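You operate a simulated robot arm through the tools that you are given. There is no shell and no other tool. Be economical: measure what you need, move in short steps, check, and stop when the job is done.

Carry out the task below with a simulated robot arm. There is one attempt and no reset: what you move stays moved.

## Task
Wax a patch on the toe of the black shoe.
Fine: wax it on the framed black pad and leave it there; use the dauber, put it back and close the wax tin. Set down upright: teal dauber. A coat counts when it lies all over at full strength: go over it till it gets no stronger.

The check looks at the end state, three seconds after you hand in, the way a careful person would. Anything else that was tipped, shoved, dropped, spilled or broken makes it a failure.

## Robot
A 6-joint arm with a two-finger parallel gripper, fixed in place. Base frame: the origin is at the foot of the arm, x ahead of it, y to its left, z up; the work surface is at about z = 740. Units: mm, degrees, N and s.
With the tool pointing down near the work surface it reaches from about 200 to 640 mm from the base axis. Its first joint turns from -66.0 to 66.0 degrees. Payload 2.7 kg.
The tool frame sits at the grasp point between the pads (the TCP): z along the fingers, y along the line on which they close. The tips reach 23 mm beyond it. The gripper opens to 94 mm. The fingers are 38 mm wide and 10 mm thick; the gripper's body (54 by 96 mm) begins 39 mm behind the TCP.
Orientation is that of the tool frame in the base frame, as a unit quaternion [x, y, z, w]. With the fingers straight down and closing along the base's y, the tool's x points along the base's -x, its y along +y and its z along -z.

## Interface
- The arm moves only by the tool drive_tool. Its argument "moves" is text: rows parted by semicolons, each of 6 numbers parted by spaces: the shift along the tool's x, y, z in mm, then the turn, a rotation vector about the tool's x, y, z in rad. In form: x y z ax ay az; .... A call has 1 to 10 rows; each row is the pose to reach, as a shift and turn from the pose commanded when the call began, along the tool's axes at that moment. "jaw" is the finger opening in mm, from 0 to 94, set as the call begins (left out, the last holds). A row lasts 0.2 s, in which the tool goes at most 50 mm and 8.6 degrees; a call with a longer step from one row to the next is refused whole, and so is a gripper value outside its range. A pose out of reach is approached as far as the arm can. The call stops where the force on the tool passes 70 N (or 10 N more than at its start, if that is more) or the arm is blocked; 0.2 s more then pass. Each finger travels about 45 mm/s and halts on what it meets, pressing with about 21 N; the grip force reading is that of the motor and also rises with nothing between the fingers. The clock runs only during rows and for 0.2 s after the last one: add rows that repeat a pose to give the fingers time. The reply holds the time, the measured pose of the TCP, the force on the tool along the base axes, the opening and the grip force, in the units named above and with some noise, with the torque about the TCP (base axes, N m) and any sound that the robot's microphone picked up, and new pictures: "views" is both (left out), scene, wrist or none.
- Cameras (640 x 400 px; columns grow to the right, rows downward): "scene" is fixed at [75.8, -433.5, 1399.2]; the picture's right is [0.75, -0.66, 0.00], its down [-0.41, -0.47, -0.78] and it looks along [0.52, 0.59, -0.62] (base axes); focal length 355 px, centre (320, 200). "wrist" rides on the gripper at [86, 16, -74] in the tool frame; the picture's right is [-0.18, 0.98, 0.00], its down [-0.58, -0.11, -0.81] and it looks along [-0.79, -0.15, 0.59] (tool axes); focal length 243 px, centre (320, 200). There is no depth. A picture from a camera that has moved, and an enlarged one, comes with that camera's place and axes in the base frame and with its lens.
- enlarge(camera, box): a new picture of the part [left, top, right, bottom] of that camera's present view, enlarged. It takes no simulated time.
- sign_off(): hands the job in; it is judged then, once.

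Work in short steps. Places have to be worked out from the pictures, the camera data and where the tool is seen: move nearer, look again, correct. Check each grasp and each placing, and mend what went wrong. You have 120 turns and 200 pictures in all, those below and enlarged ones among them. Open the gripper and draw the arm clear of the work before you hand the job in, unless the task says otherwise; then end with one line.

The tools are called after "Request:" as name(argument=value, ...) on one line, values as JSON. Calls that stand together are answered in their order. drive_tool: Moves the arm, as the interface text tells. Its arguments: {"type":"object","properties":{"moves":{"type":"string"},"jaw":{"type":"number"},"views":{"type":"string","enum":["both","scene","wrist","none"]}},"required":["moves"]} The other tools are called the same way: enlarge (camera, box) takes an enlarged picture of a part of a camera's view; sign_off () hands the job in.

At the start:

```text
time: 0.0
ee_pos: [455.0, -7.2, 1118.8]
orientation: [0.0, 1.0, 0.0, 0.002]
contact_force: [-0.7, -0.2, 0.3]
torque: [-0.03, -0.01, -0.03]
grip_width: 93.9
finger_force: 0.0
```

scene: 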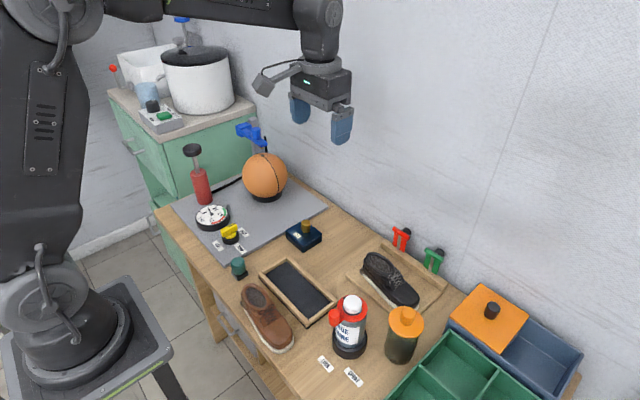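
wrist: 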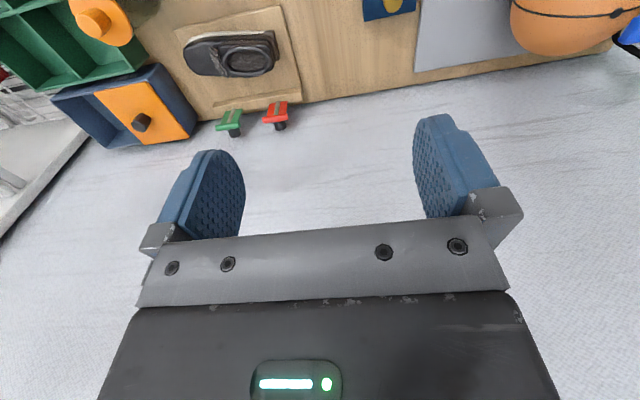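

I'll look closer at the workspace first to identify shoe, pad, dauber, and tin.

Request:
enlarge(camera="scene", box=[200, 200, 360, 300])

Request:
enlarge(camera="scene", box=[320, 210, 480, 310])

Request:
enlarge(camera="scene", box=[230, 250, 430, 390])

```text
4.00 times, centred on (280, 250) of scene
camera zoom: at [75.8, -433.5, 1399.2], right [0.75, -0.66, 0.0], down [-0.41, -0.47, -0.78], along [0.52, 0.59, -0.62], focal length 1420 px, centre (480, 0)
```

zoom: 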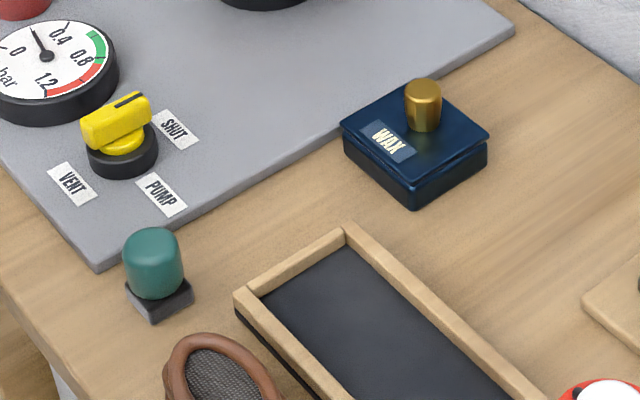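

```text
4.00 times, centred on (400, 260) of scene
camera zoom: at [75.8, -433.5, 1399.2], right [0.75, -0.66, 0.0], down [-0.41, -0.47, -0.78], along [0.52, 0.59, -0.62], focal length 1420 px, centre (0, -40)
```

zoom: 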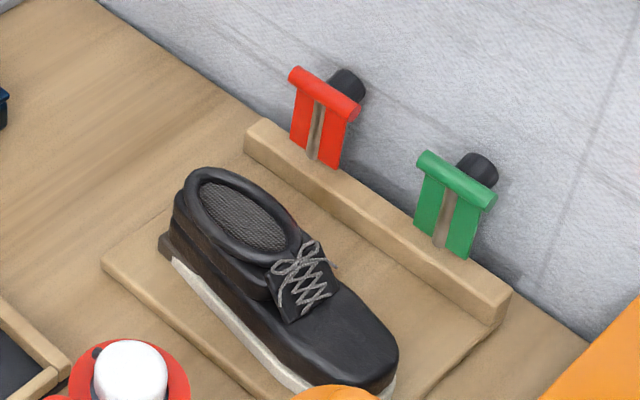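

```text
2.86 times, centred on (330, 320) of scene
camera zoom: at [75.8, -433.5, 1399.2], right [0.75, -0.66, 0.0], down [-0.41, -0.47, -0.78], along [0.52, 0.59, -0.62], focal length 1014 px, centre (291, -143)
```

zoom: 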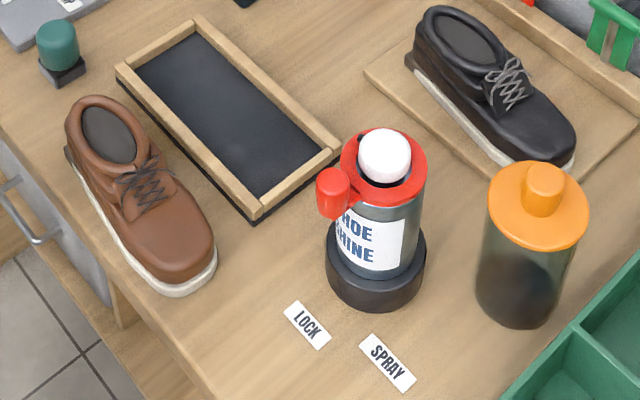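

The black shoe stands near (525,-165) with its toe towards -y. The pad's frame spans about x 325–406 and y -114–60, the wax tin is near (480,90) and the dauber near (296,100). I'll turn the gripper to close along x and hover over the black shoe.

Request:
drive_tool(moves="-7 -15 14 0 0 0.149; -14 -30 28 0 0 0.298; -21 -45 42 0 0 0.447; -28 -60 56 0 0 0.596; -35 -75 70 0 0 0.745; -42 -90 84 0 0 0.894; -49 -105 98 0 0 1.043; -56 -120 112 0 0 1.192; -63 -135 126 0 0 1.341; -70 -150 140 0 0 1.49", jaw=94)

```text
time: 2.2
ee_pos: [524.9, -158.7, 980.6]
orientation: [0.679, 0.734, 0.0, 0.001]
contact_force: [-0.3, 0.7, -0.1]
torque: [0.0, -0.02, -0.01]
grip_width: 94.1
finger_force: 0.1
camera wrist: at [535.7, -70.6, 1053.4], right [0.99, -0.11, 0.0], down [-0.07, -0.59, 0.81], along [-0.09, -0.8, -0.59], focal length 243 px, centre (320, 200)
```

scene: 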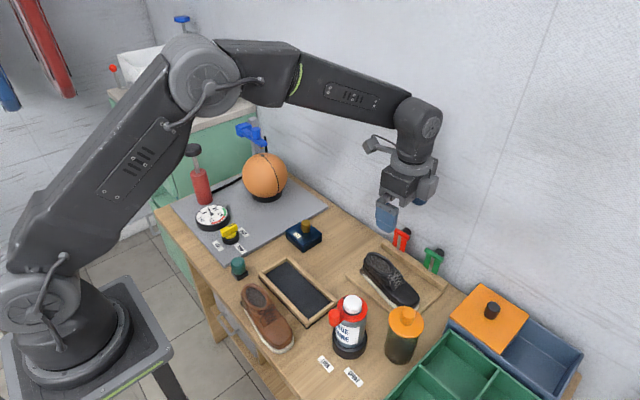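
wrist: 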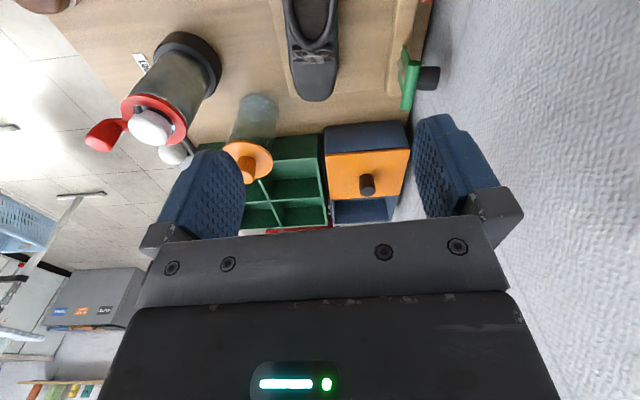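

I'll finish the turn and back off towards +y to see the whole shoe from the wrist camera.

Request:
drive_tool(moves="45 0 0 0 0 0.0785; 90 0 0 0 0 0.0785; 130 0 0 0 0 0.0785; 130 0 0 0 0 0.0785", views="wrist")

```text
time: 3.2
ee_pos: [513.4, -24.4, 978.5]
orientation: [0.707, 0.707, 0.0, 0.001]
contact_force: [0.2, -0.7, 0.0]
torque: [0.02, 0.0, 0.02]
grip_width: 94.2
finger_force: 0.1
camera wrist: at [530.2, 61.8, 1052.5], right [0.98, -0.18, 0.0], down [-0.11, -0.58, 0.81], along [-0.15, -0.79, -0.59], focal length 243 px, centre (320, 200)
```

wrist: 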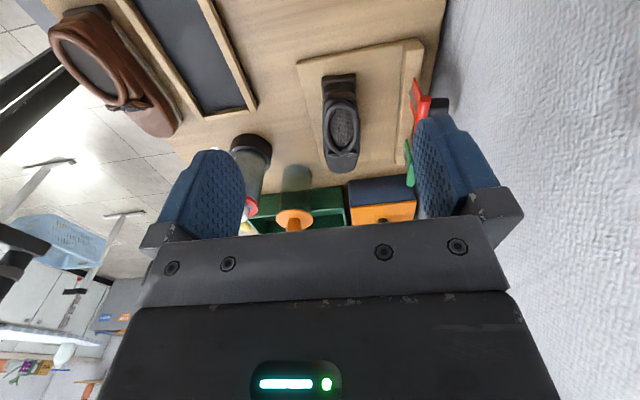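

Request:
enlarge(camera="wrist", box=[220, 0, 460, 200])

```text
2.00 times, centred on (340, 100) of wrist
camera zoom: at [530.2, 61.8, 1052.5], right [0.98, -0.18, 0.0], down [-0.11, -0.58, 0.81], along [-0.15, -0.79, -0.59], focal length 485 px, centre (280, 400)
```

zoom: 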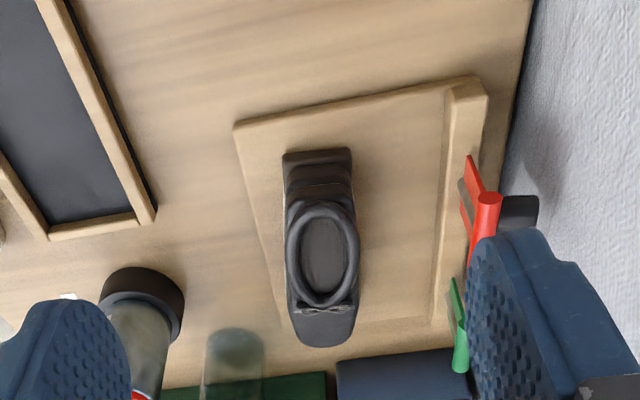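

The shoe axis runs from about (524,-84) to (512,-230), so its yaw is about -4.6°, and its top is near z 808. I'll hover above the grasp spot (519,-145) with jaws at 74 and matching yaw.

Request:
drive_tool(moves="-30 2 10 0 0 0.02; -60 3 35 0 0 0.04; -90 5 70 0 0 0.06; -121 6 105 0 0 0.08; -121 6 105 0 0 0.08", jaw=74)

```text
time: 4.4
ee_pos: [522.5, -145.6, 873.8]
orientation: [0.734, 0.679, 0.0, 0.002]
contact_force: [0.4, -0.1, 0.4]
torque: [0.02, 0.01, 0.01]
grip_width: 74.0
finger_force: 0.0
camera wrist: at [546.1, -61.3, 946.2], right [0.97, -0.26, 0.0], down [-0.16, -0.57, 0.81], along [-0.21, -0.78, -0.59], focal length 243 px, centre (320, 200)
```

scene: 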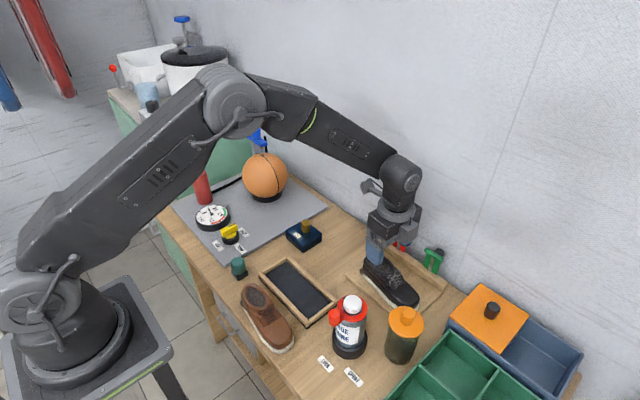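
wrist: 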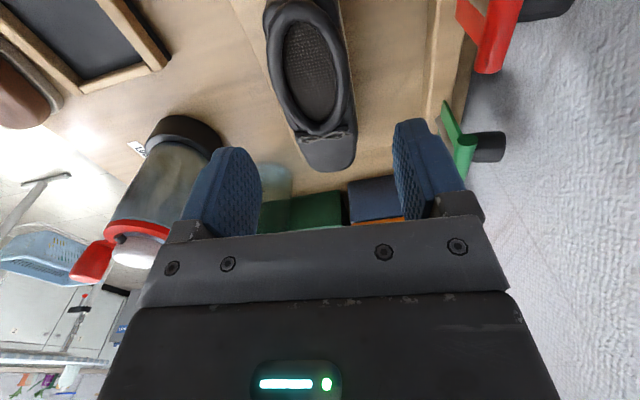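

The shoe axis passes about x=521 at this y, yaw about -6°. I'll descend to TCP z≈794, then look.

Request:
drive_tool(moves="0 -1 25 0 0 0.02; 0 -1 50 0 0 0.02; 0 -1 70 0 0 0.02; 0 -1 79 0 0 0.02; 0 -1 79 0 0 0.02")

```text
time: 5.6
ee_pos: [520.7, -146.4, 794.7]
orientation: [0.741, 0.671, 0.0, 0.002]
contact_force: [0.3, 0.1, 0.8]
torque: [0.0, -0.01, -0.04]
grip_width: 73.9
finger_force: 0.0
camera wrist: at [546.2, -62.1, 867.3], right [0.96, -0.28, 0.0], down [-0.17, -0.57, 0.81], along [-0.22, -0.77, -0.59], focal length 243 px, centre (320, 200)
```

scene: 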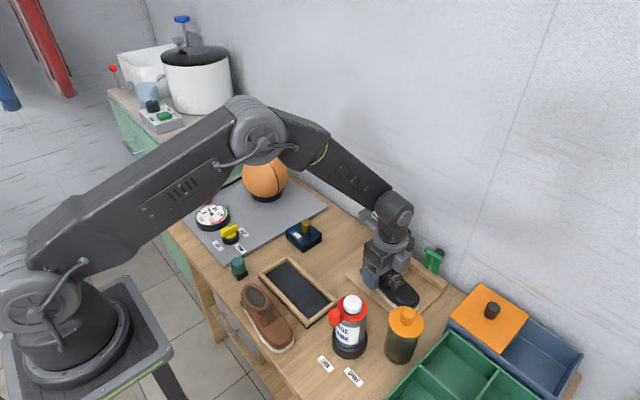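
wrist: 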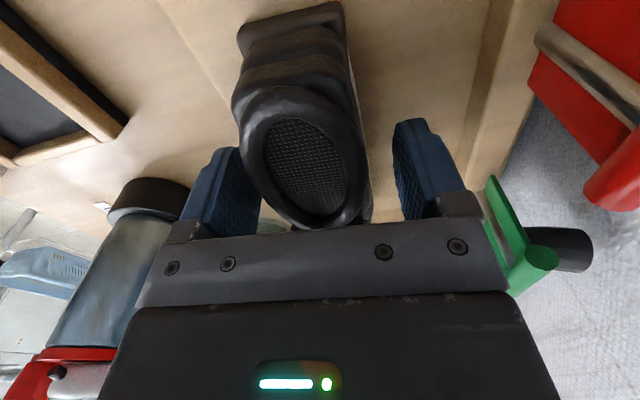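

Straddling the shoe; I'll close.

Request:
drive_tool(moves="0 0 0 0 0 0; 0 0 0 0 0 0; 0 0 0 0 0 0; 0 0 0 0 0 0; 0 0 0 0 0 0", jaw=30)

```text
time: 6.8
ee_pos: [519.8, -146.2, 793.5]
orientation: [0.742, 0.67, 0.0, 0.001]
contact_force: [0.7, -0.2, -0.5]
torque: [-0.02, 0.04, 0.0]
grip_width: 53.1
finger_force: 21.3
camera wrist: at [546.1, -62.0, 867.3], right [0.96, -0.28, 0.0], down [-0.17, -0.57, 0.81], along [-0.22, -0.77, -0.59], focal length 243 px, centre (320, 200)
```

scene: 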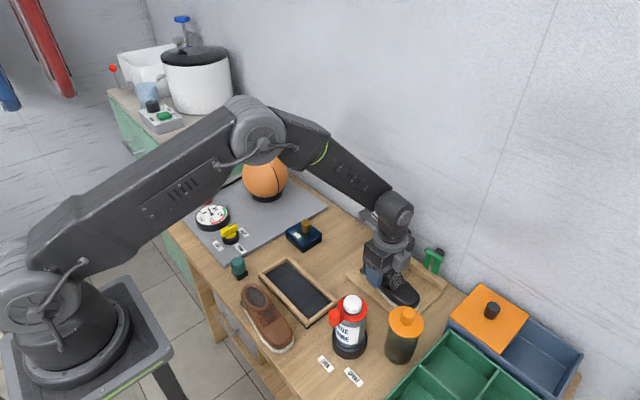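
wrist: 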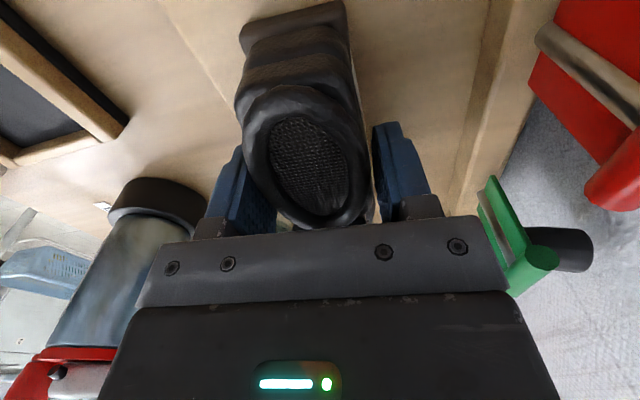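

Grip is solid at 53 mm. Lifting straight up.

Request:
drive_tool(moves="0 0 -15 0 0 0; 0 0 -45 0 0 0; 0 0 -80 0 0 0; 0 0 -110 0 0 0; 0 0 -110 0 0 0")

```text
time: 8.0
ee_pos: [519.9, -148.4, 904.3]
orientation: [0.742, 0.67, 0.0, 0.001]
contact_force: [0.1, 0.4, -1.3]
torque: [0.03, 0.01, 0.0]
grip_width: 53.0
finger_force: 20.6
camera wrist: at [545.7, -62.4, 978.2], right [0.96, -0.28, 0.0], down [-0.17, -0.57, 0.81], along [-0.23, -0.77, -0.59], focal length 243 px, centre (320, 200)
```

scene: 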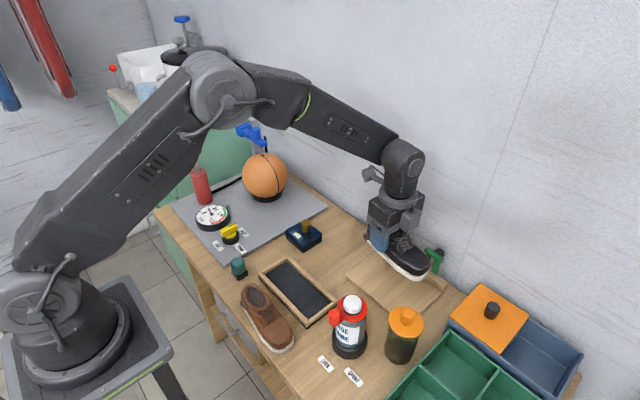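
wrist: 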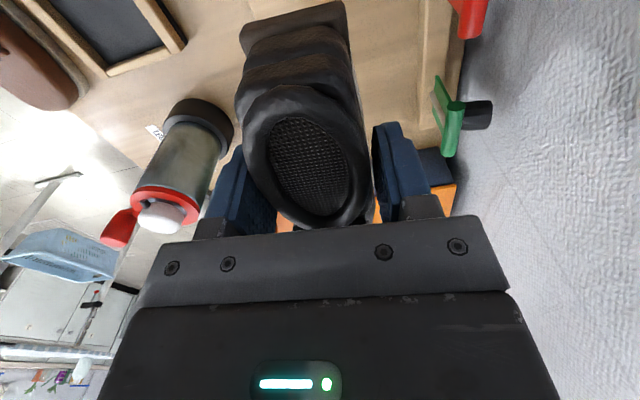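

The shoe is held level. Next I'll carry it over the pad (TCP about (366,-15)) and undo the yaw, staying high.

Request:
drive_tool(moves="20 -28 0 0 0 -0.02; 40 -56 0 0 0 -0.04; 60 -84 0 0 0 -0.06; 80 -112 0 0 0 -0.08; 100 -140 0 0 0 -0.1; 116.6 -166.5 0 0 0 -0.1; 116.6 -166.5 0 0 0 -0.1")

```text
time: 9.6
ee_pos: [364.4, -15.6, 904.4]
orientation: [0.706, 0.708, 0.0, 0.001]
contact_force: [-0.1, -0.3, -1.5]
torque: [0.04, 0.0, 0.04]
grip_width: 53.1
finger_force: 21.3
camera wrist: at [382.5, 71.7, 977.4], right [0.98, -0.18, 0.0], down [-0.11, -0.58, 0.81], along [-0.15, -0.79, -0.59], focal length 243 px, centre (320, 200)
```

scene: 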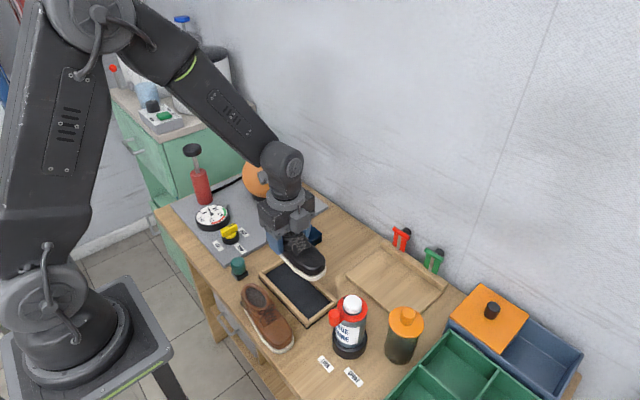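
wrist: 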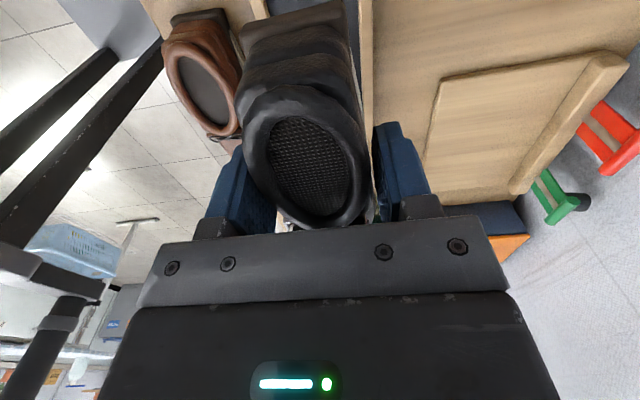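

I'll lower to TCP z≈835 (sole about 800) and take a closer look at the alignment with the frame.

Request:
drive_tool(moves="0 1 25 0 0 0; 0 1 50 0 0 0; 0 1 68 0 0 0; 0 1 68 0 0 0", views="wrist")

Request:
enlarge(camera="scene", box=[230, 210, 350, 330])

Request:
enlarge(camera="wrist", box=[140, 0, 460, 200])

```text
time: 10.6
ee_pos: [367.6, -14.1, 837.7]
orientation: [0.706, 0.708, 0.0, 0.002]
contact_force: [1.0, -0.6, -1.1]
torque: [0.05, -0.03, 0.02]
grip_width: 53.3
finger_force: 21.1
camera wrist: at [384.5, 72.7, 910.7], right [0.98, -0.18, 0.0], down [-0.11, -0.58, 0.81], along [-0.15, -0.79, -0.59], focal length 243 px, centre (320, 200)
```

wrist: 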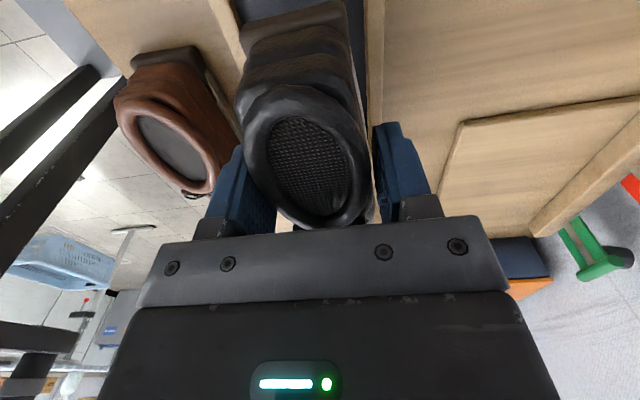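

```text
3.33 times, centred on (290, 270) of scene
camera zoom: at [75.8, -433.5, 1399.2], right [0.75, -0.66, 0.0], down [-0.41, -0.47, -0.78], along [0.52, 0.59, -0.62], focal length 1183 px, centre (420, -33)
```

zoom: 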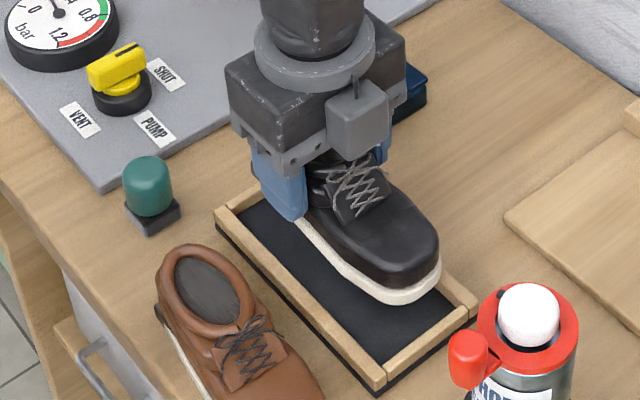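

```text
2.00 times, centred on (300, 100) of wrist
camera zoom: at [384.5, 72.7, 910.7], right [0.98, -0.18, 0.0], down [-0.11, -0.58, 0.81], along [-0.15, -0.79, -0.59], focal length 485 px, centre (360, 400)
```

zoom: 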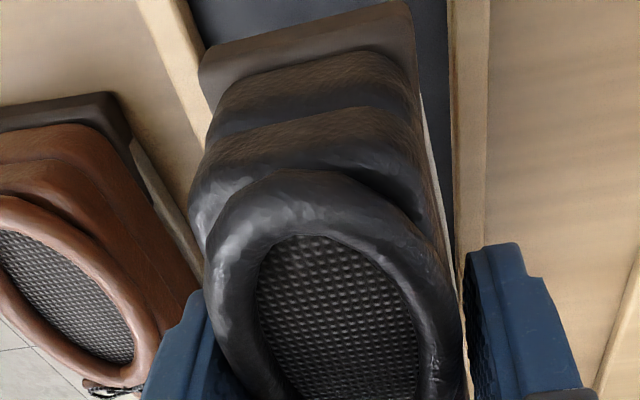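

Measured: the shoe is centred at x≈367 with yaw about 0, spanning y -107..43. The frame's inner span is about y -106..53 and x 335..399. I'll shift +5 in y and lower most of the way.

Request:
drive_tool(moves="5 0 0 0 0 0; 5 0 14 0 0 0; 5 0 28 0 0 0; 5 0 36 0 0 0; 5 0 36 0 0 0", views="scene")

Request:
enlarge(camera="scene", box=[230, 230, 350, 330])

```text
time: 11.8
ee_pos: [366.3, -11.1, 801.4]
orientation: [0.707, 0.707, 0.0, 0.001]
contact_force: [-0.4, 0.2, -1.4]
torque: [0.02, -0.01, 0.01]
grip_width: 53.1
finger_force: 21.1
```

scene: 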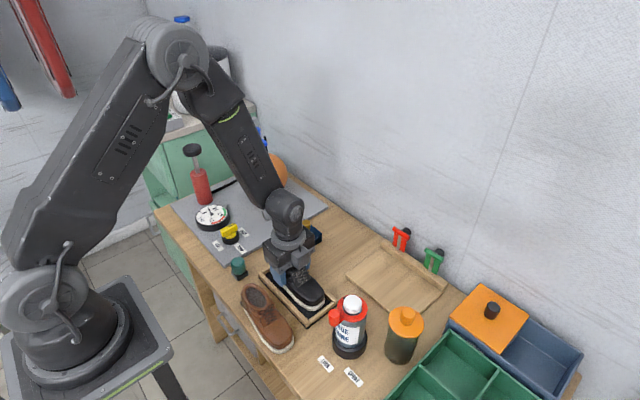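

```text
4.00 times, centred on (290, 280) of scene
camera zoom: at [75.8, -433.5, 1399.2], right [0.75, -0.66, 0.0], down [-0.41, -0.47, -0.78], along [0.52, 0.59, -0.62], focal length 1420 px, centre (440, -120)
```

zoom: 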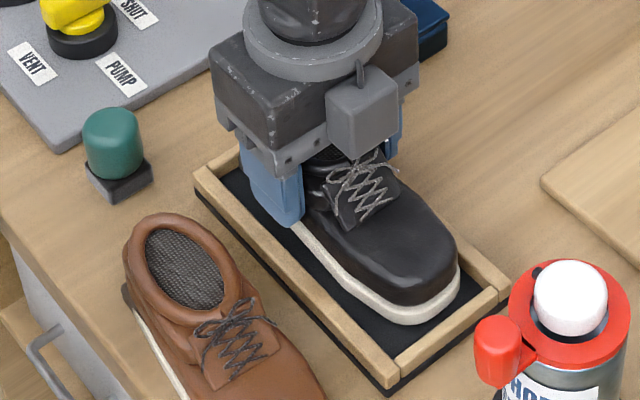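

It's centred over the pad. I'll lower in small steps, watching the force.

Request:
drive_tool(moves="0 0 3 0 0 0; 0 0 6 0 0 0; 0 0 8 0 0 0; 0 0 8 0 0 0", views="none")

```text
time: 12.8
ee_pos: [368.2, -11.6, 792.9]
orientation: [0.706, 0.708, 0.0, 0.002]
contact_force: [-0.7, 0.7, -1.3]
torque: [0.04, -0.02, -0.04]
grip_width: 53.1
finger_force: 21.3
```

Request:
drive_tool(moves="0 0 2 0 0 0; 0 0 4 0 0 0; 0 0 4 0 0 0", views="scene")

Request:
enlarge(camera="scene", box=[230, 230, 350, 330])

```text
time: 13.6
ee_pos: [368.0, -9.6, 790.4]
orientation: [0.707, 0.707, 0.001, 0.002]
contact_force: [-7.2, -3.4, 28.4]
torque: [-0.77, 0.15, -0.07]
grip_width: 53.5
finger_force: 21.0
```

scene: 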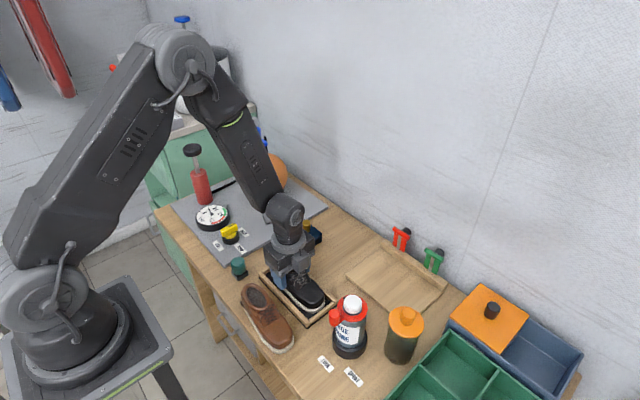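

```text
4.00 times, centred on (290, 280) of scene
camera zoom: at [75.3, -433.5, 1399.2], right [0.75, -0.66, 0.0], down [-0.41, -0.47, -0.78], along [0.52, 0.59, -0.62], focal length 1420 px, centre (440, -120)
```

zoom: 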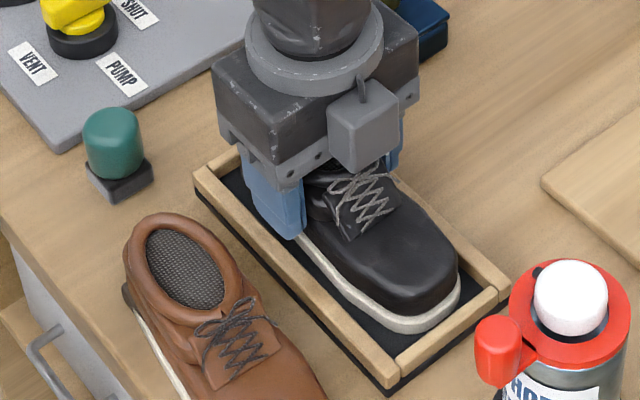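

Contact is spread under the shoe, so it sits on the pad. I'll back off 2 mm, then open to 68.

Request:
drive_tool(moves="0 0 -2 0 0 0; 0 0 -2 0 0 0", views="none")

Request:
drive_tool(moves="0 0 0 0 0 0; 0 0 0 0 0 0; 0 0 0 0 0 0", jaw=68, views="wrist")

```text
time: 14.2
ee_pos: [367.0, -10.2, 790.1]
orientation: [0.706, 0.708, -0.001, 0.001]
contact_force: [-0.4, -0.3, -0.8]
torque: [0.05, -0.01, 0.03]
grip_width: 53.0
finger_force: 21.4
```

```text
time: 15.0
ee_pos: [368.0, -10.2, 790.6]
orientation: [0.707, 0.708, 0.0, 0.001]
contact_force: [-0.2, -0.4, 0.2]
torque: [0.01, 0.01, 0.01]
grip_width: 68.2
finger_force: 0.0
camera wrist: at [384.3, 76.5, 864.0], right [0.98, -0.18, 0.0], down [-0.11, -0.58, 0.81], along [-0.15, -0.79, -0.59], focal length 243 px, centre (320, 200)
```

wrist: 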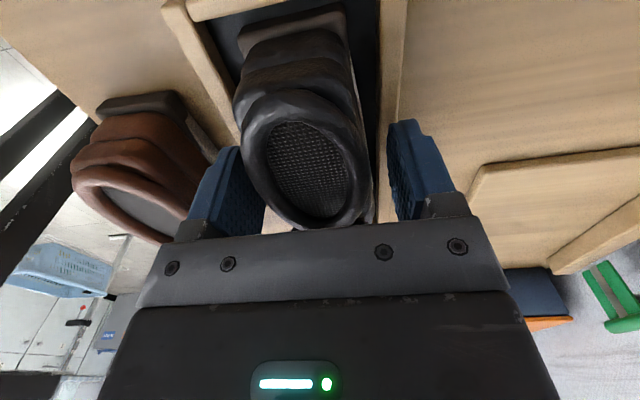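

Released. I'll lift clear.

Request:
drive_tool(moves="0 0 -20 0 0 0; 0 0 -55 0 0 0; 0 0 -95 0 0 0; 0 0 -140 0 0 0; 0 0 -140 0 0 -0.14; 0 0 -140 0 0 -0.28; 0 0 -140 0 0 -0.42; 0 0 -140 0 0 -0.56; 0 0 -140 0 0 -0.7; 0 0 -140 0 0 -0.84", views="scene")

Request:
enlarge(camera="scene", box=[230, 230, 350, 330])

```text
time: 17.2
ee_pos: [366.9, -11.5, 931.7]
orientation: [0.355, 0.935, -0.001, 0.001]
contact_force: [0.0, 0.3, 0.1]
torque: [0.03, 0.01, 0.02]
grip_width: 68.0
finger_force: 0.1
```

scene: 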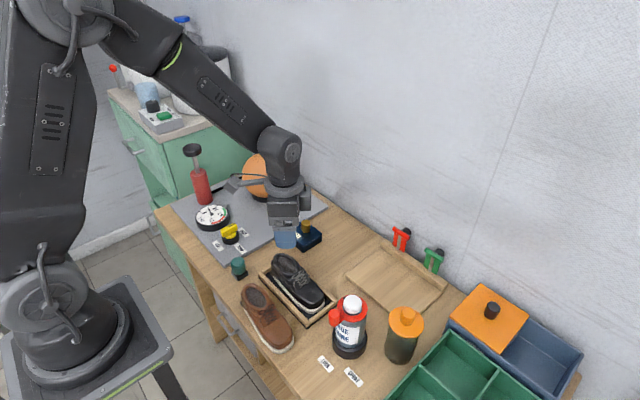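

```text
4.00 times, centred on (290, 280) of scene
camera zoom: at [75.8, -433.5, 1399.2], right [0.75, -0.66, 0.0], down [-0.41, -0.47, -0.78], along [0.52, 0.59, -0.62], focal length 1420 px, centre (440, -120)
```

zoom: 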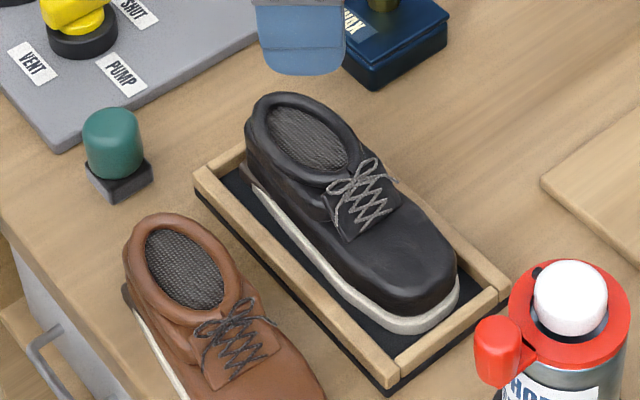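

The shoe sits inside the frame. I'll finish turning back and hover just short of the wax tin for a look.

Request:
drive_tool(moves="2 21 5 0 0 -0.121; 4 42 10 0 0 -0.242; 6 62 15 0 0 -0.363; 8 83 20 0 0 -0.484; 10 104 25 0 0 -0.605; 12 124 30 0 0 -0.726; 12 124 30 0 0 -0.726")

Request:
enlarge(camera="wrist", box=[200, 0, 440, 150])

```text
time: 18.8
ee_pos: [441.6, 89.2, 901.3]
orientation: [0.001, 1.0, -0.001, 0.001]
contact_force: [0.3, -0.4, -0.6]
torque: [0.01, 0.03, -0.02]
grip_width: 67.9
finger_force: 0.1
camera wrist: at [355.8, 106.0, 974.0], right [0.19, 0.98, 0.0], down [0.58, -0.11, 0.81], along [0.79, -0.15, -0.59], focal length 243 px, centre (320, 200)
```

scene: 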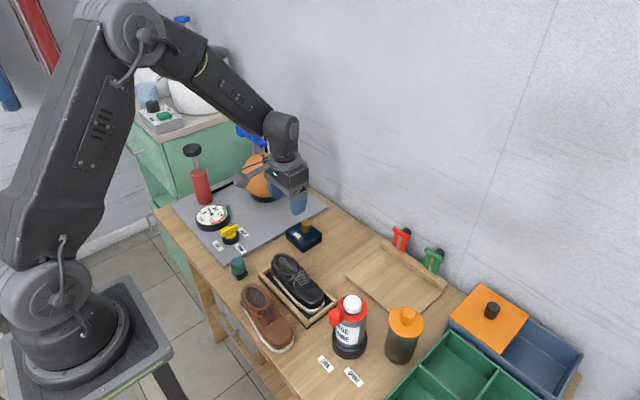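
wrist: 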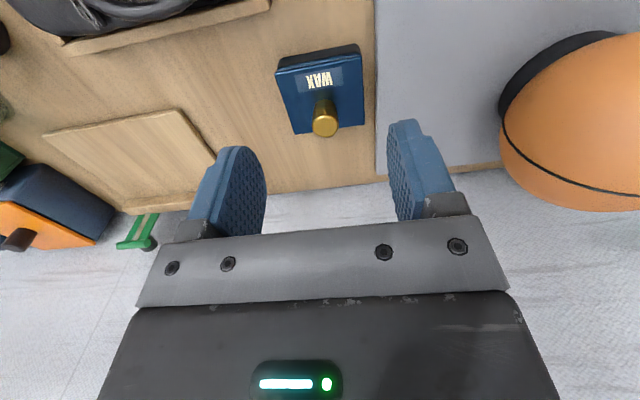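

```text
2.67 times, centred on (320, 75) of wrist
camera zoom: at [355.8, 106.0, 974.0], right [0.19, 0.98, 0.0], down [0.58, -0.11, 0.81], along [0.79, -0.15, -0.59], focal length 647 px, centre (320, 533)
```

zoom: 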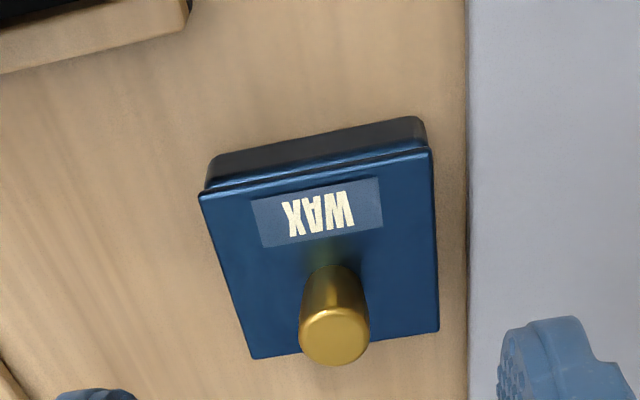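

The tin's lid spans about x 449–515, y 49–122, at z≈767, with knob centre near (482,87) and top at about 797. I'll move above the knob.

Request:
drive_tool(moves="-20 -1 15 0 0 0; -41 -2 35 0 0 0; -41 -2 60 0 0 0; -41 -2 60 0 0 0", jaw=56)

Request:
enlarge(camera="wrist", box=[180, 50, 440, 250])

```text
time: 19.8
ee_pos: [482.5, 87.2, 839.8]
orientation: [0.002, 1.0, -0.001, 0.001]
contact_force: [0.6, 0.5, 0.0]
torque: [-0.02, 0.01, -0.02]
grip_width: 56.2
finger_force: 0.0
camera wrist: at [396.4, 104.3, 913.4], right [0.19, 0.98, 0.0], down [0.58, -0.11, 0.81], along [0.79, -0.15, -0.59], focal length 243 px, centre (320, 200)
```

scene: 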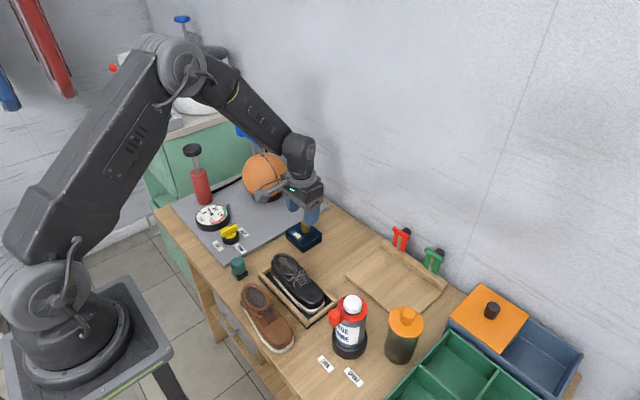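
wrist: 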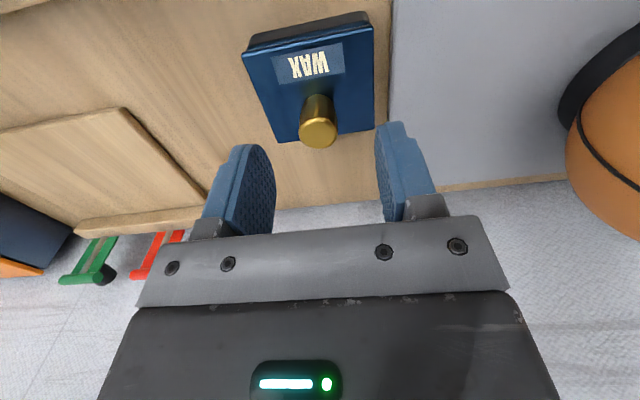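

```text
2.00 times, centred on (310, 150) of wrist
camera zoom: at [396.4, 104.3, 913.4], right [0.19, 0.98, 0.0], down [0.58, -0.11, 0.81], along [0.79, -0.15, -0.59], focal length 485 px, centre (340, 300)
```

zoom: 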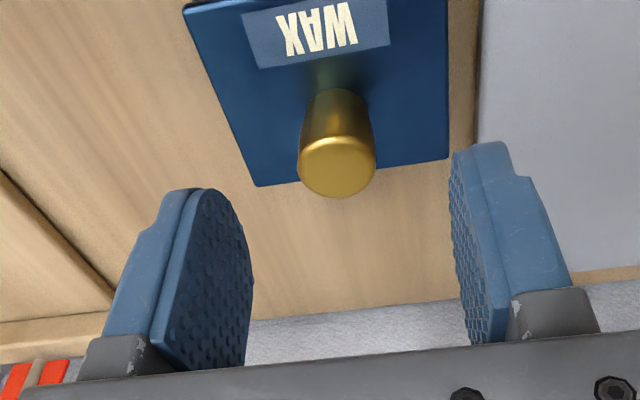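

Knob about (485,86). I'll descend to TCP z≈797 and close.

Request:
drive_tool(moves="-2 -1 15 0 0 0; -2 -1 30 0 0 0; -2 -1 43 0 0 0; -2 -1 43 0 0 0", views="none")

Request:
drive_tool(moves="0 0 0 0 0 0; 0 0 0 0 0 0; 0 0 0 0 0 0; 0 0 0 0 0 0; 0 0 0 0 0 0", jaw=10)

```text
time: 20.8
ee_pos: [484.4, 88.3, 797.0]
orientation: [0.001, 1.0, -0.001, 0.001]
contact_force: [0.0, 0.3, -0.2]
torque: [0.0, -0.05, -0.02]
grip_width: 56.0
finger_force: 0.1
```

```text
time: 22.0
ee_pos: [484.0, 85.1, 798.0]
orientation: [0.003, 1.0, 0.0, 0.001]
contact_force: [1.3, -17.8, 0.6]
torque: [0.11, 0.06, -0.11]
grip_width: 23.2
finger_force: 45.3
camera wrist: at [398.6, 103.0, 871.2], right [0.19, 0.98, 0.0], down [0.58, -0.11, 0.81], along [0.79, -0.15, -0.59], focal length 243 px, centre (320, 200)
```

scene: 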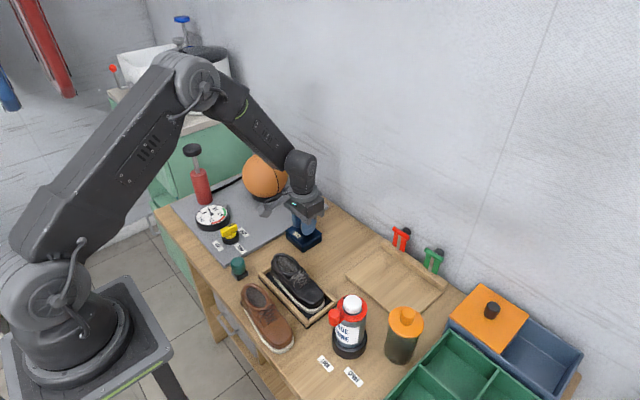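
wrist: 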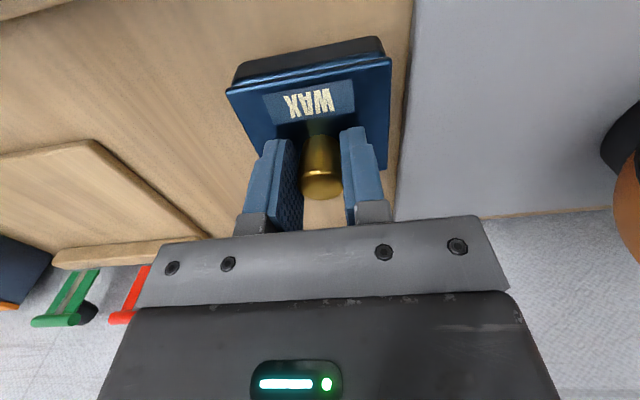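

Gripped, but with a sideways load of -18 N in y. I'll shift 2 mm to -y to relieve it before lifting.

Request:
drive_tool(moves="0 -2 0 0 0 0; 0 -2 0 0 0 0", views="none")

```text
time: 22.6
ee_pos: [485.0, 85.3, 798.8]
orientation: [0.001, 1.0, 0.0, 0.001]
contact_force: [6.7, -7.4, -4.4]
torque: [0.19, 0.4, 0.0]
grip_width: 22.9
finger_force: 44.7
```

Load is smaller; lifting gently.

Request:
drive_tool(moves="0 -2 -3 0 0 0; 0 -2 -8 0 0 0; 0 -2 -20 0 0 0; 0 -2 -40 0 0 0; 0 -2 -40 0 0 0")

```text
time: 23.8
ee_pos: [484.1, 83.2, 840.1]
orientation: [0.002, 1.0, -0.001, 0.002]
contact_force: [-0.3, -0.3, 0.0]
torque: [0.01, 0.02, -0.02]
grip_width: 10.0
finger_force: 0.0
camera wrist: at [399.1, 99.6, 912.8], right [0.19, 0.98, 0.0], down [0.58, -0.11, 0.81], along [0.79, -0.15, -0.59], focal length 243 px, centre (320, 200)
```

scene: 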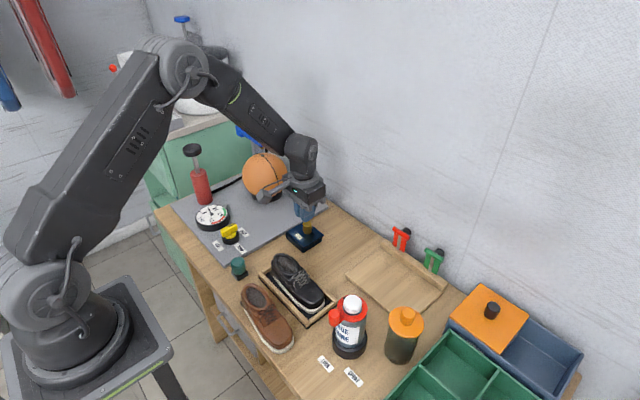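
wrist: 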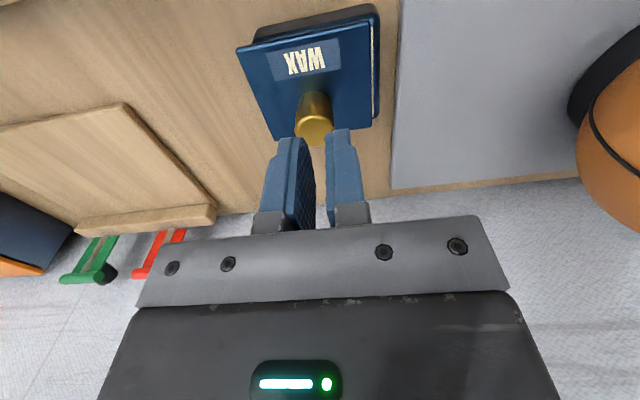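

The knob slipped out, and the lid shifted slightly to -y. Taking a closer look.

Request:
enlarge(camera="wrist", box=[220, 0, 400, 150])

Request:
enlarge(camera="scene", box=[270, 200, 350, 260])

```text
2.67 times, centred on (310, 75) of wrist
camera zoom: at [399.1, 99.6, 912.8], right [0.19, 0.98, 0.0], down [0.58, -0.11, 0.81], along [0.79, -0.15, -0.59], focal length 647 px, centre (347, 533)
```

zoom: 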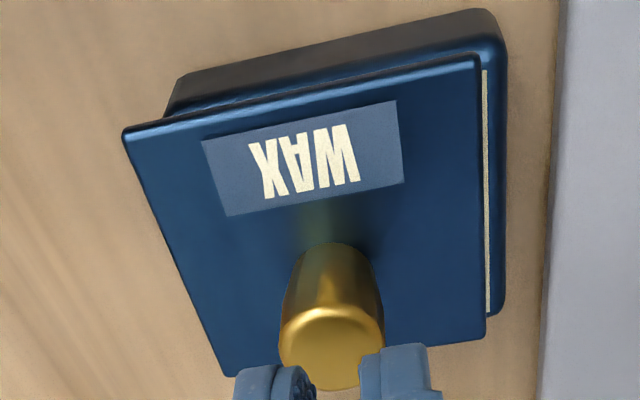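

```text
6.67 times, centred on (310, 230) of scene
camera zoom: at [75.8, -433.5, 1399.2], right [0.75, -0.66, 0.0], down [-0.41, -0.47, -0.78], along [0.52, 0.59, -0.62], focal length 2366 px, centre (387, 0)
```

zoom: 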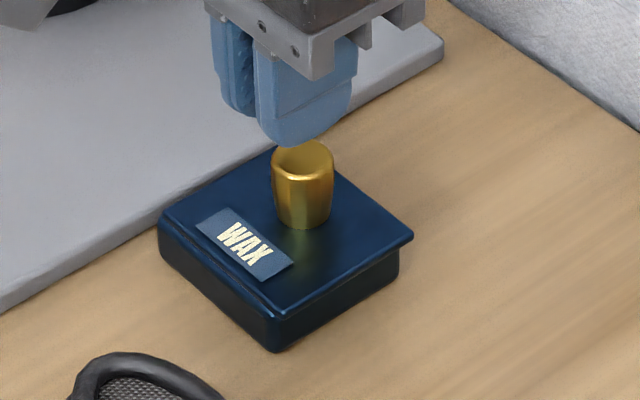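

The knob is now near (486,80) with its top about 797, and the lid still rests on the tin. I'll regrip deeper and better centred: open, shift and descend.

Request:
drive_tool(moves="0 0 0 0 0 0; 0 -3 0 0 0 0; -2 -3 0 0 0 0; -2 -3 15 0 0 0; -2 -3 30 0 0 0; -2 -3 42 0 0 0; -2 -3 42 0 0 0", jaw=46)

Request:
enlarge(camera="wrist", box=[200, 20, 440, 220])

Request:
enlarge(camera="scene", box=[270, 200, 350, 260])

```text
time: 25.4
ee_pos: [486.3, 79.8, 795.2]
orientation: [0.001, 1.0, -0.001, 0.002]
contact_force: [0.3, -0.7, 0.3]
torque: [0.03, 0.01, -0.01]
grip_width: 46.1
finger_force: 0.2
camera wrist: at [400.7, 97.0, 867.9], right [0.19, 0.98, 0.0], down [0.58, -0.11, 0.81], along [0.79, -0.15, -0.59], focal length 243 px, centre (320, 200)
```

scene: 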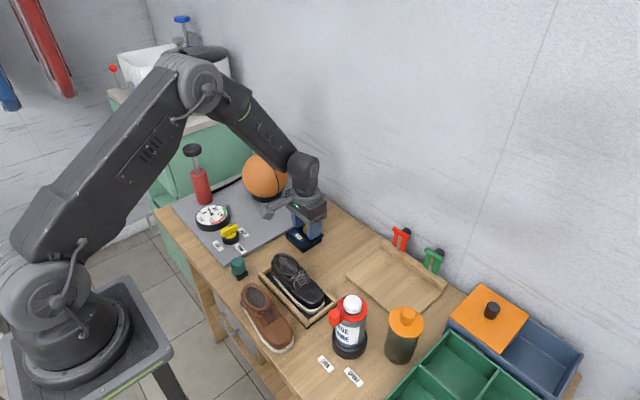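
wrist: 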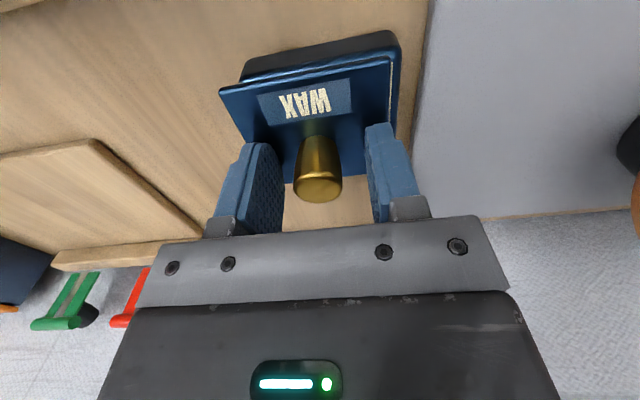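

```text
2.00 times, centred on (320, 120) of wrist
camera zoom: at [400.7, 97.0, 867.9], right [0.19, 0.98, 0.0], down [0.58, -0.11, 0.81], along [0.79, -0.15, -0.59], focal length 485 px, centre (320, 360)
```

zoom: 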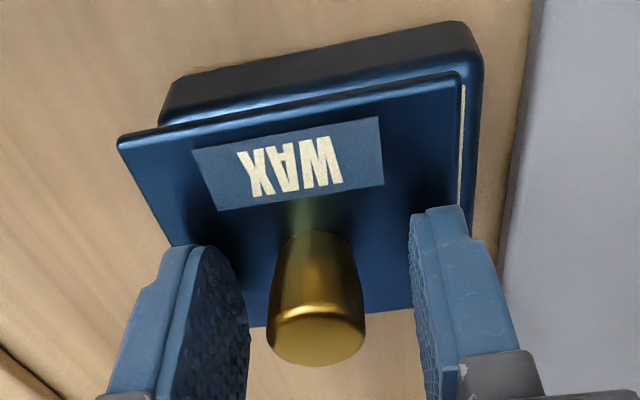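

```text
6.67 times, centred on (310, 230) of scene
camera zoom: at [75.8, -433.5, 1399.2], right [0.75, -0.66, 0.0], down [-0.41, -0.47, -0.78], along [0.52, 0.59, -0.62], focal length 2366 px, centre (387, 0)
```

zoom: 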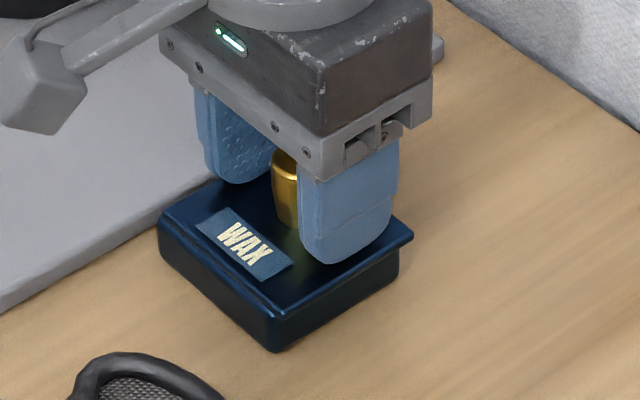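

Well centred; go 2 mm deeper and close.

Request:
drive_tool(moves="0 0 2 0 0 0; 0 0 2 0 0 0; 0 0 2 0 0 0; 0 0 2 0 0 0; 0 0 2 0 0 0; 0 0 2 0 0 0", jaw=8)

Request:
enlarge(camera="wrist", box=[200, 20, 440, 220])

```text
time: 26.8
ee_pos: [486.5, 80.8, 795.0]
orientation: [0.002, 1.0, -0.001, 0.001]
contact_force: [-0.9, -1.0, 2.3]
torque: [0.21, 0.08, 0.01]
grip_width: 23.0
finger_force: 45.7
camera wrist: at [400.6, 96.7, 866.8], right [0.19, 0.98, 0.0], down [0.58, -0.11, 0.81], along [0.79, -0.15, -0.59], focal length 243 px, centre (320, 200)
```

scene: 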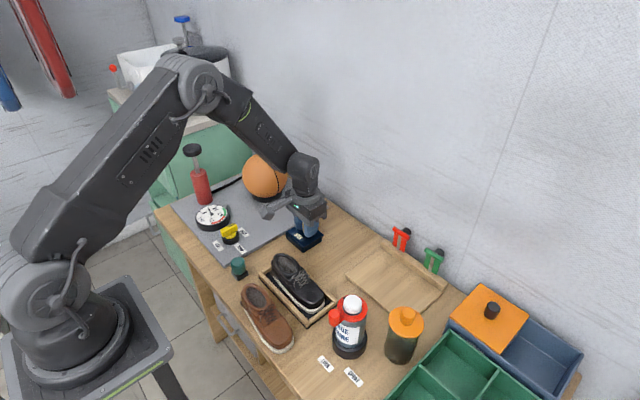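
wrist: 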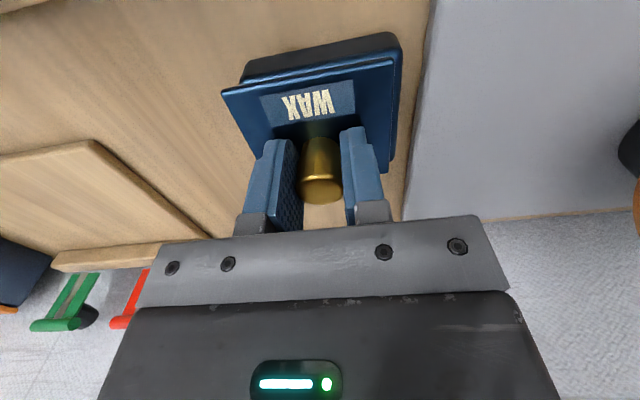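

```text
2.00 times, centred on (320, 120) of wrist
camera zoom: at [400.6, 96.7, 866.8], right [0.19, 0.98, 0.0], down [0.58, -0.11, 0.81], along [0.79, -0.15, -0.59], focal length 485 px, centre (320, 360)
```

zoom: 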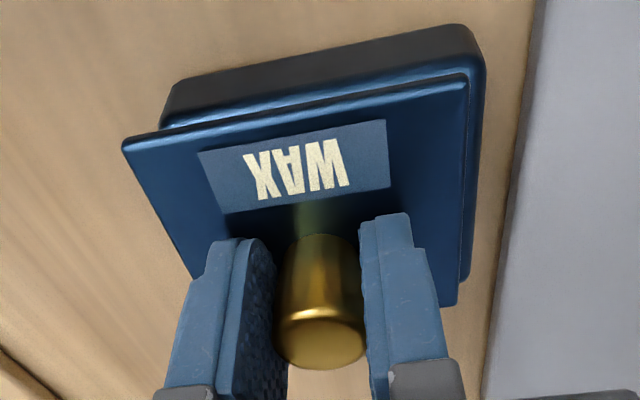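

Clean grip (low side force). I'll lift slowly 10 mm and check.

Request:
drive_tool(moves="0 0 0 0 0 0; 0 0 -2 0 0 0; 0 0 -5 0 0 0; 0 0 -8 0 0 0; 0 0 -12 0 0 0; 0 0 -12 0 0 0", views="wrist")

```text
time: 28.2
ee_pos: [483.5, 78.6, 802.9]
orientation: [0.001, 1.0, -0.002, -0.005]
contact_force: [0.7, 0.7, -38.7]
torque: [0.24, 0.1, 0.01]
grip_width: 23.1
finger_force: 45.0
camera wrist: at [398.5, 96.0, 876.2], right [0.19, 0.98, -0.01], down [0.59, -0.11, 0.8], along [0.79, -0.15, -0.6], focal length 243 px, centre (320, 200)
```

wrist: 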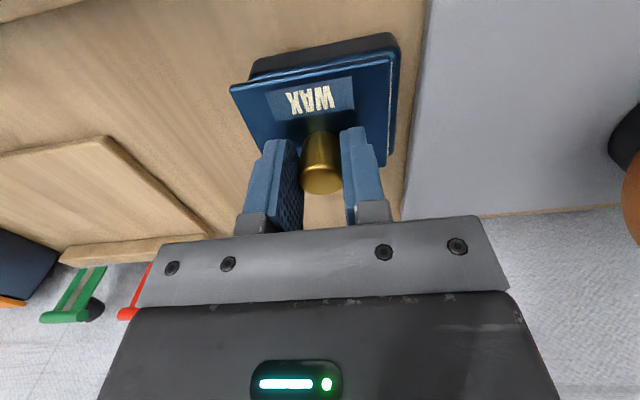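

The lid resists at 39 N straight up, though it moved sideways easily, exposing a pale strip of wax. So it's a sliding lid, running along -y. I'll go back down and slide it gently towards -y.

Request:
drive_tool(moves="0 0 4 0 0 0; 0 0 8 0 0 0; 0 0 10 0 0 0; 0 0 10 0 0 0", views="none")

Request:
drive_tool(moves="0 -3 0 0 0 0; 0 -6 0 0 0 0; 0 -10 0 0 0 0; 0 -10 0 0 0 0", views="wrist")

```text
time: 29.2
ee_pos: [486.0, 80.0, 799.1]
orientation: [0.002, 1.0, -0.002, 0.003]
contact_force: [-20.0, 0.9, 33.5]
torque: [0.2, 0.2, 0.0]
grip_width: 23.3
finger_force: 45.2
```

```text
time: 30.2
ee_pos: [487.4, 70.7, 797.8]
orientation: [0.002, 1.0, 0.0, 0.005]
contact_force: [-2.3, -0.4, 29.4]
torque: [0.19, 0.17, 0.01]
grip_width: 23.2
finger_force: 45.1
camera wrist: at [401.2, 86.8, 870.4], right [0.19, 0.98, 0.0], down [0.57, -0.11, 0.81], along [0.8, -0.15, -0.58], focal length 243 px, centre (320, 200)
```

wrist: 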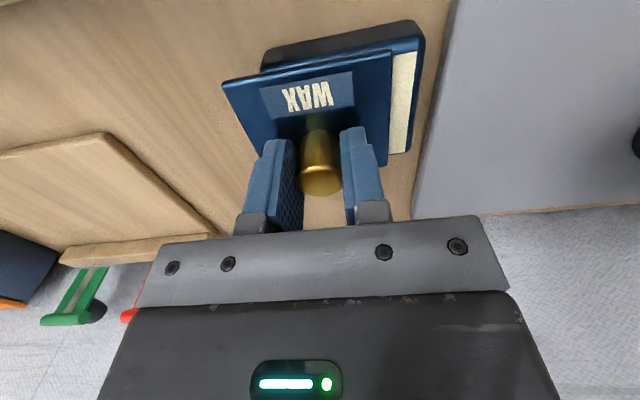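

The lid slides, opening the wax. I'll ease the vertical load and keep sliding.

Request:
drive_tool(moves="0 0 -2.5 0 0 0; 0 -7 -2.5 0 0 0; 0 -14 -2.5 0 0 0; 0 -21 -2.5 0 0 0; 0 -28 -2.5 0 0 0; 0 -35 -2.5 0 0 0; 0 -35 -2.5 0 0 0", views="wrist")

```text
time: 31.8
ee_pos: [488.0, 34.8, 799.3]
orientation: [0.002, 1.0, -0.001, 0.003]
contact_force: [26.5, -0.7, -19.7]
torque: [0.21, 0.21, 0.04]
grip_width: 23.0
finger_force: 45.1
camera wrist: at [401.3, 51.1, 870.7], right [0.19, 0.98, 0.0], down [0.58, -0.11, 0.81], along [0.8, -0.15, -0.59], focal length 243 px, centre (320, 200)
```

wrist: 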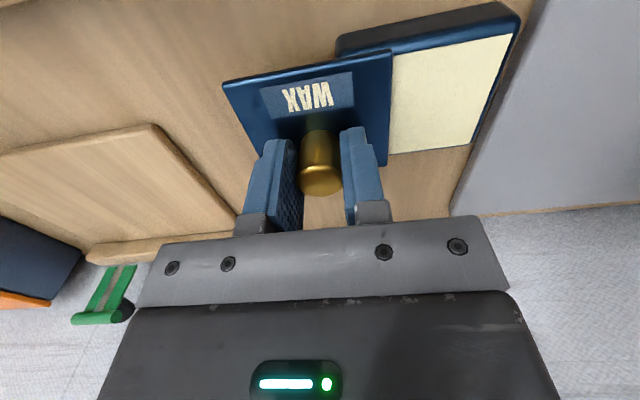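

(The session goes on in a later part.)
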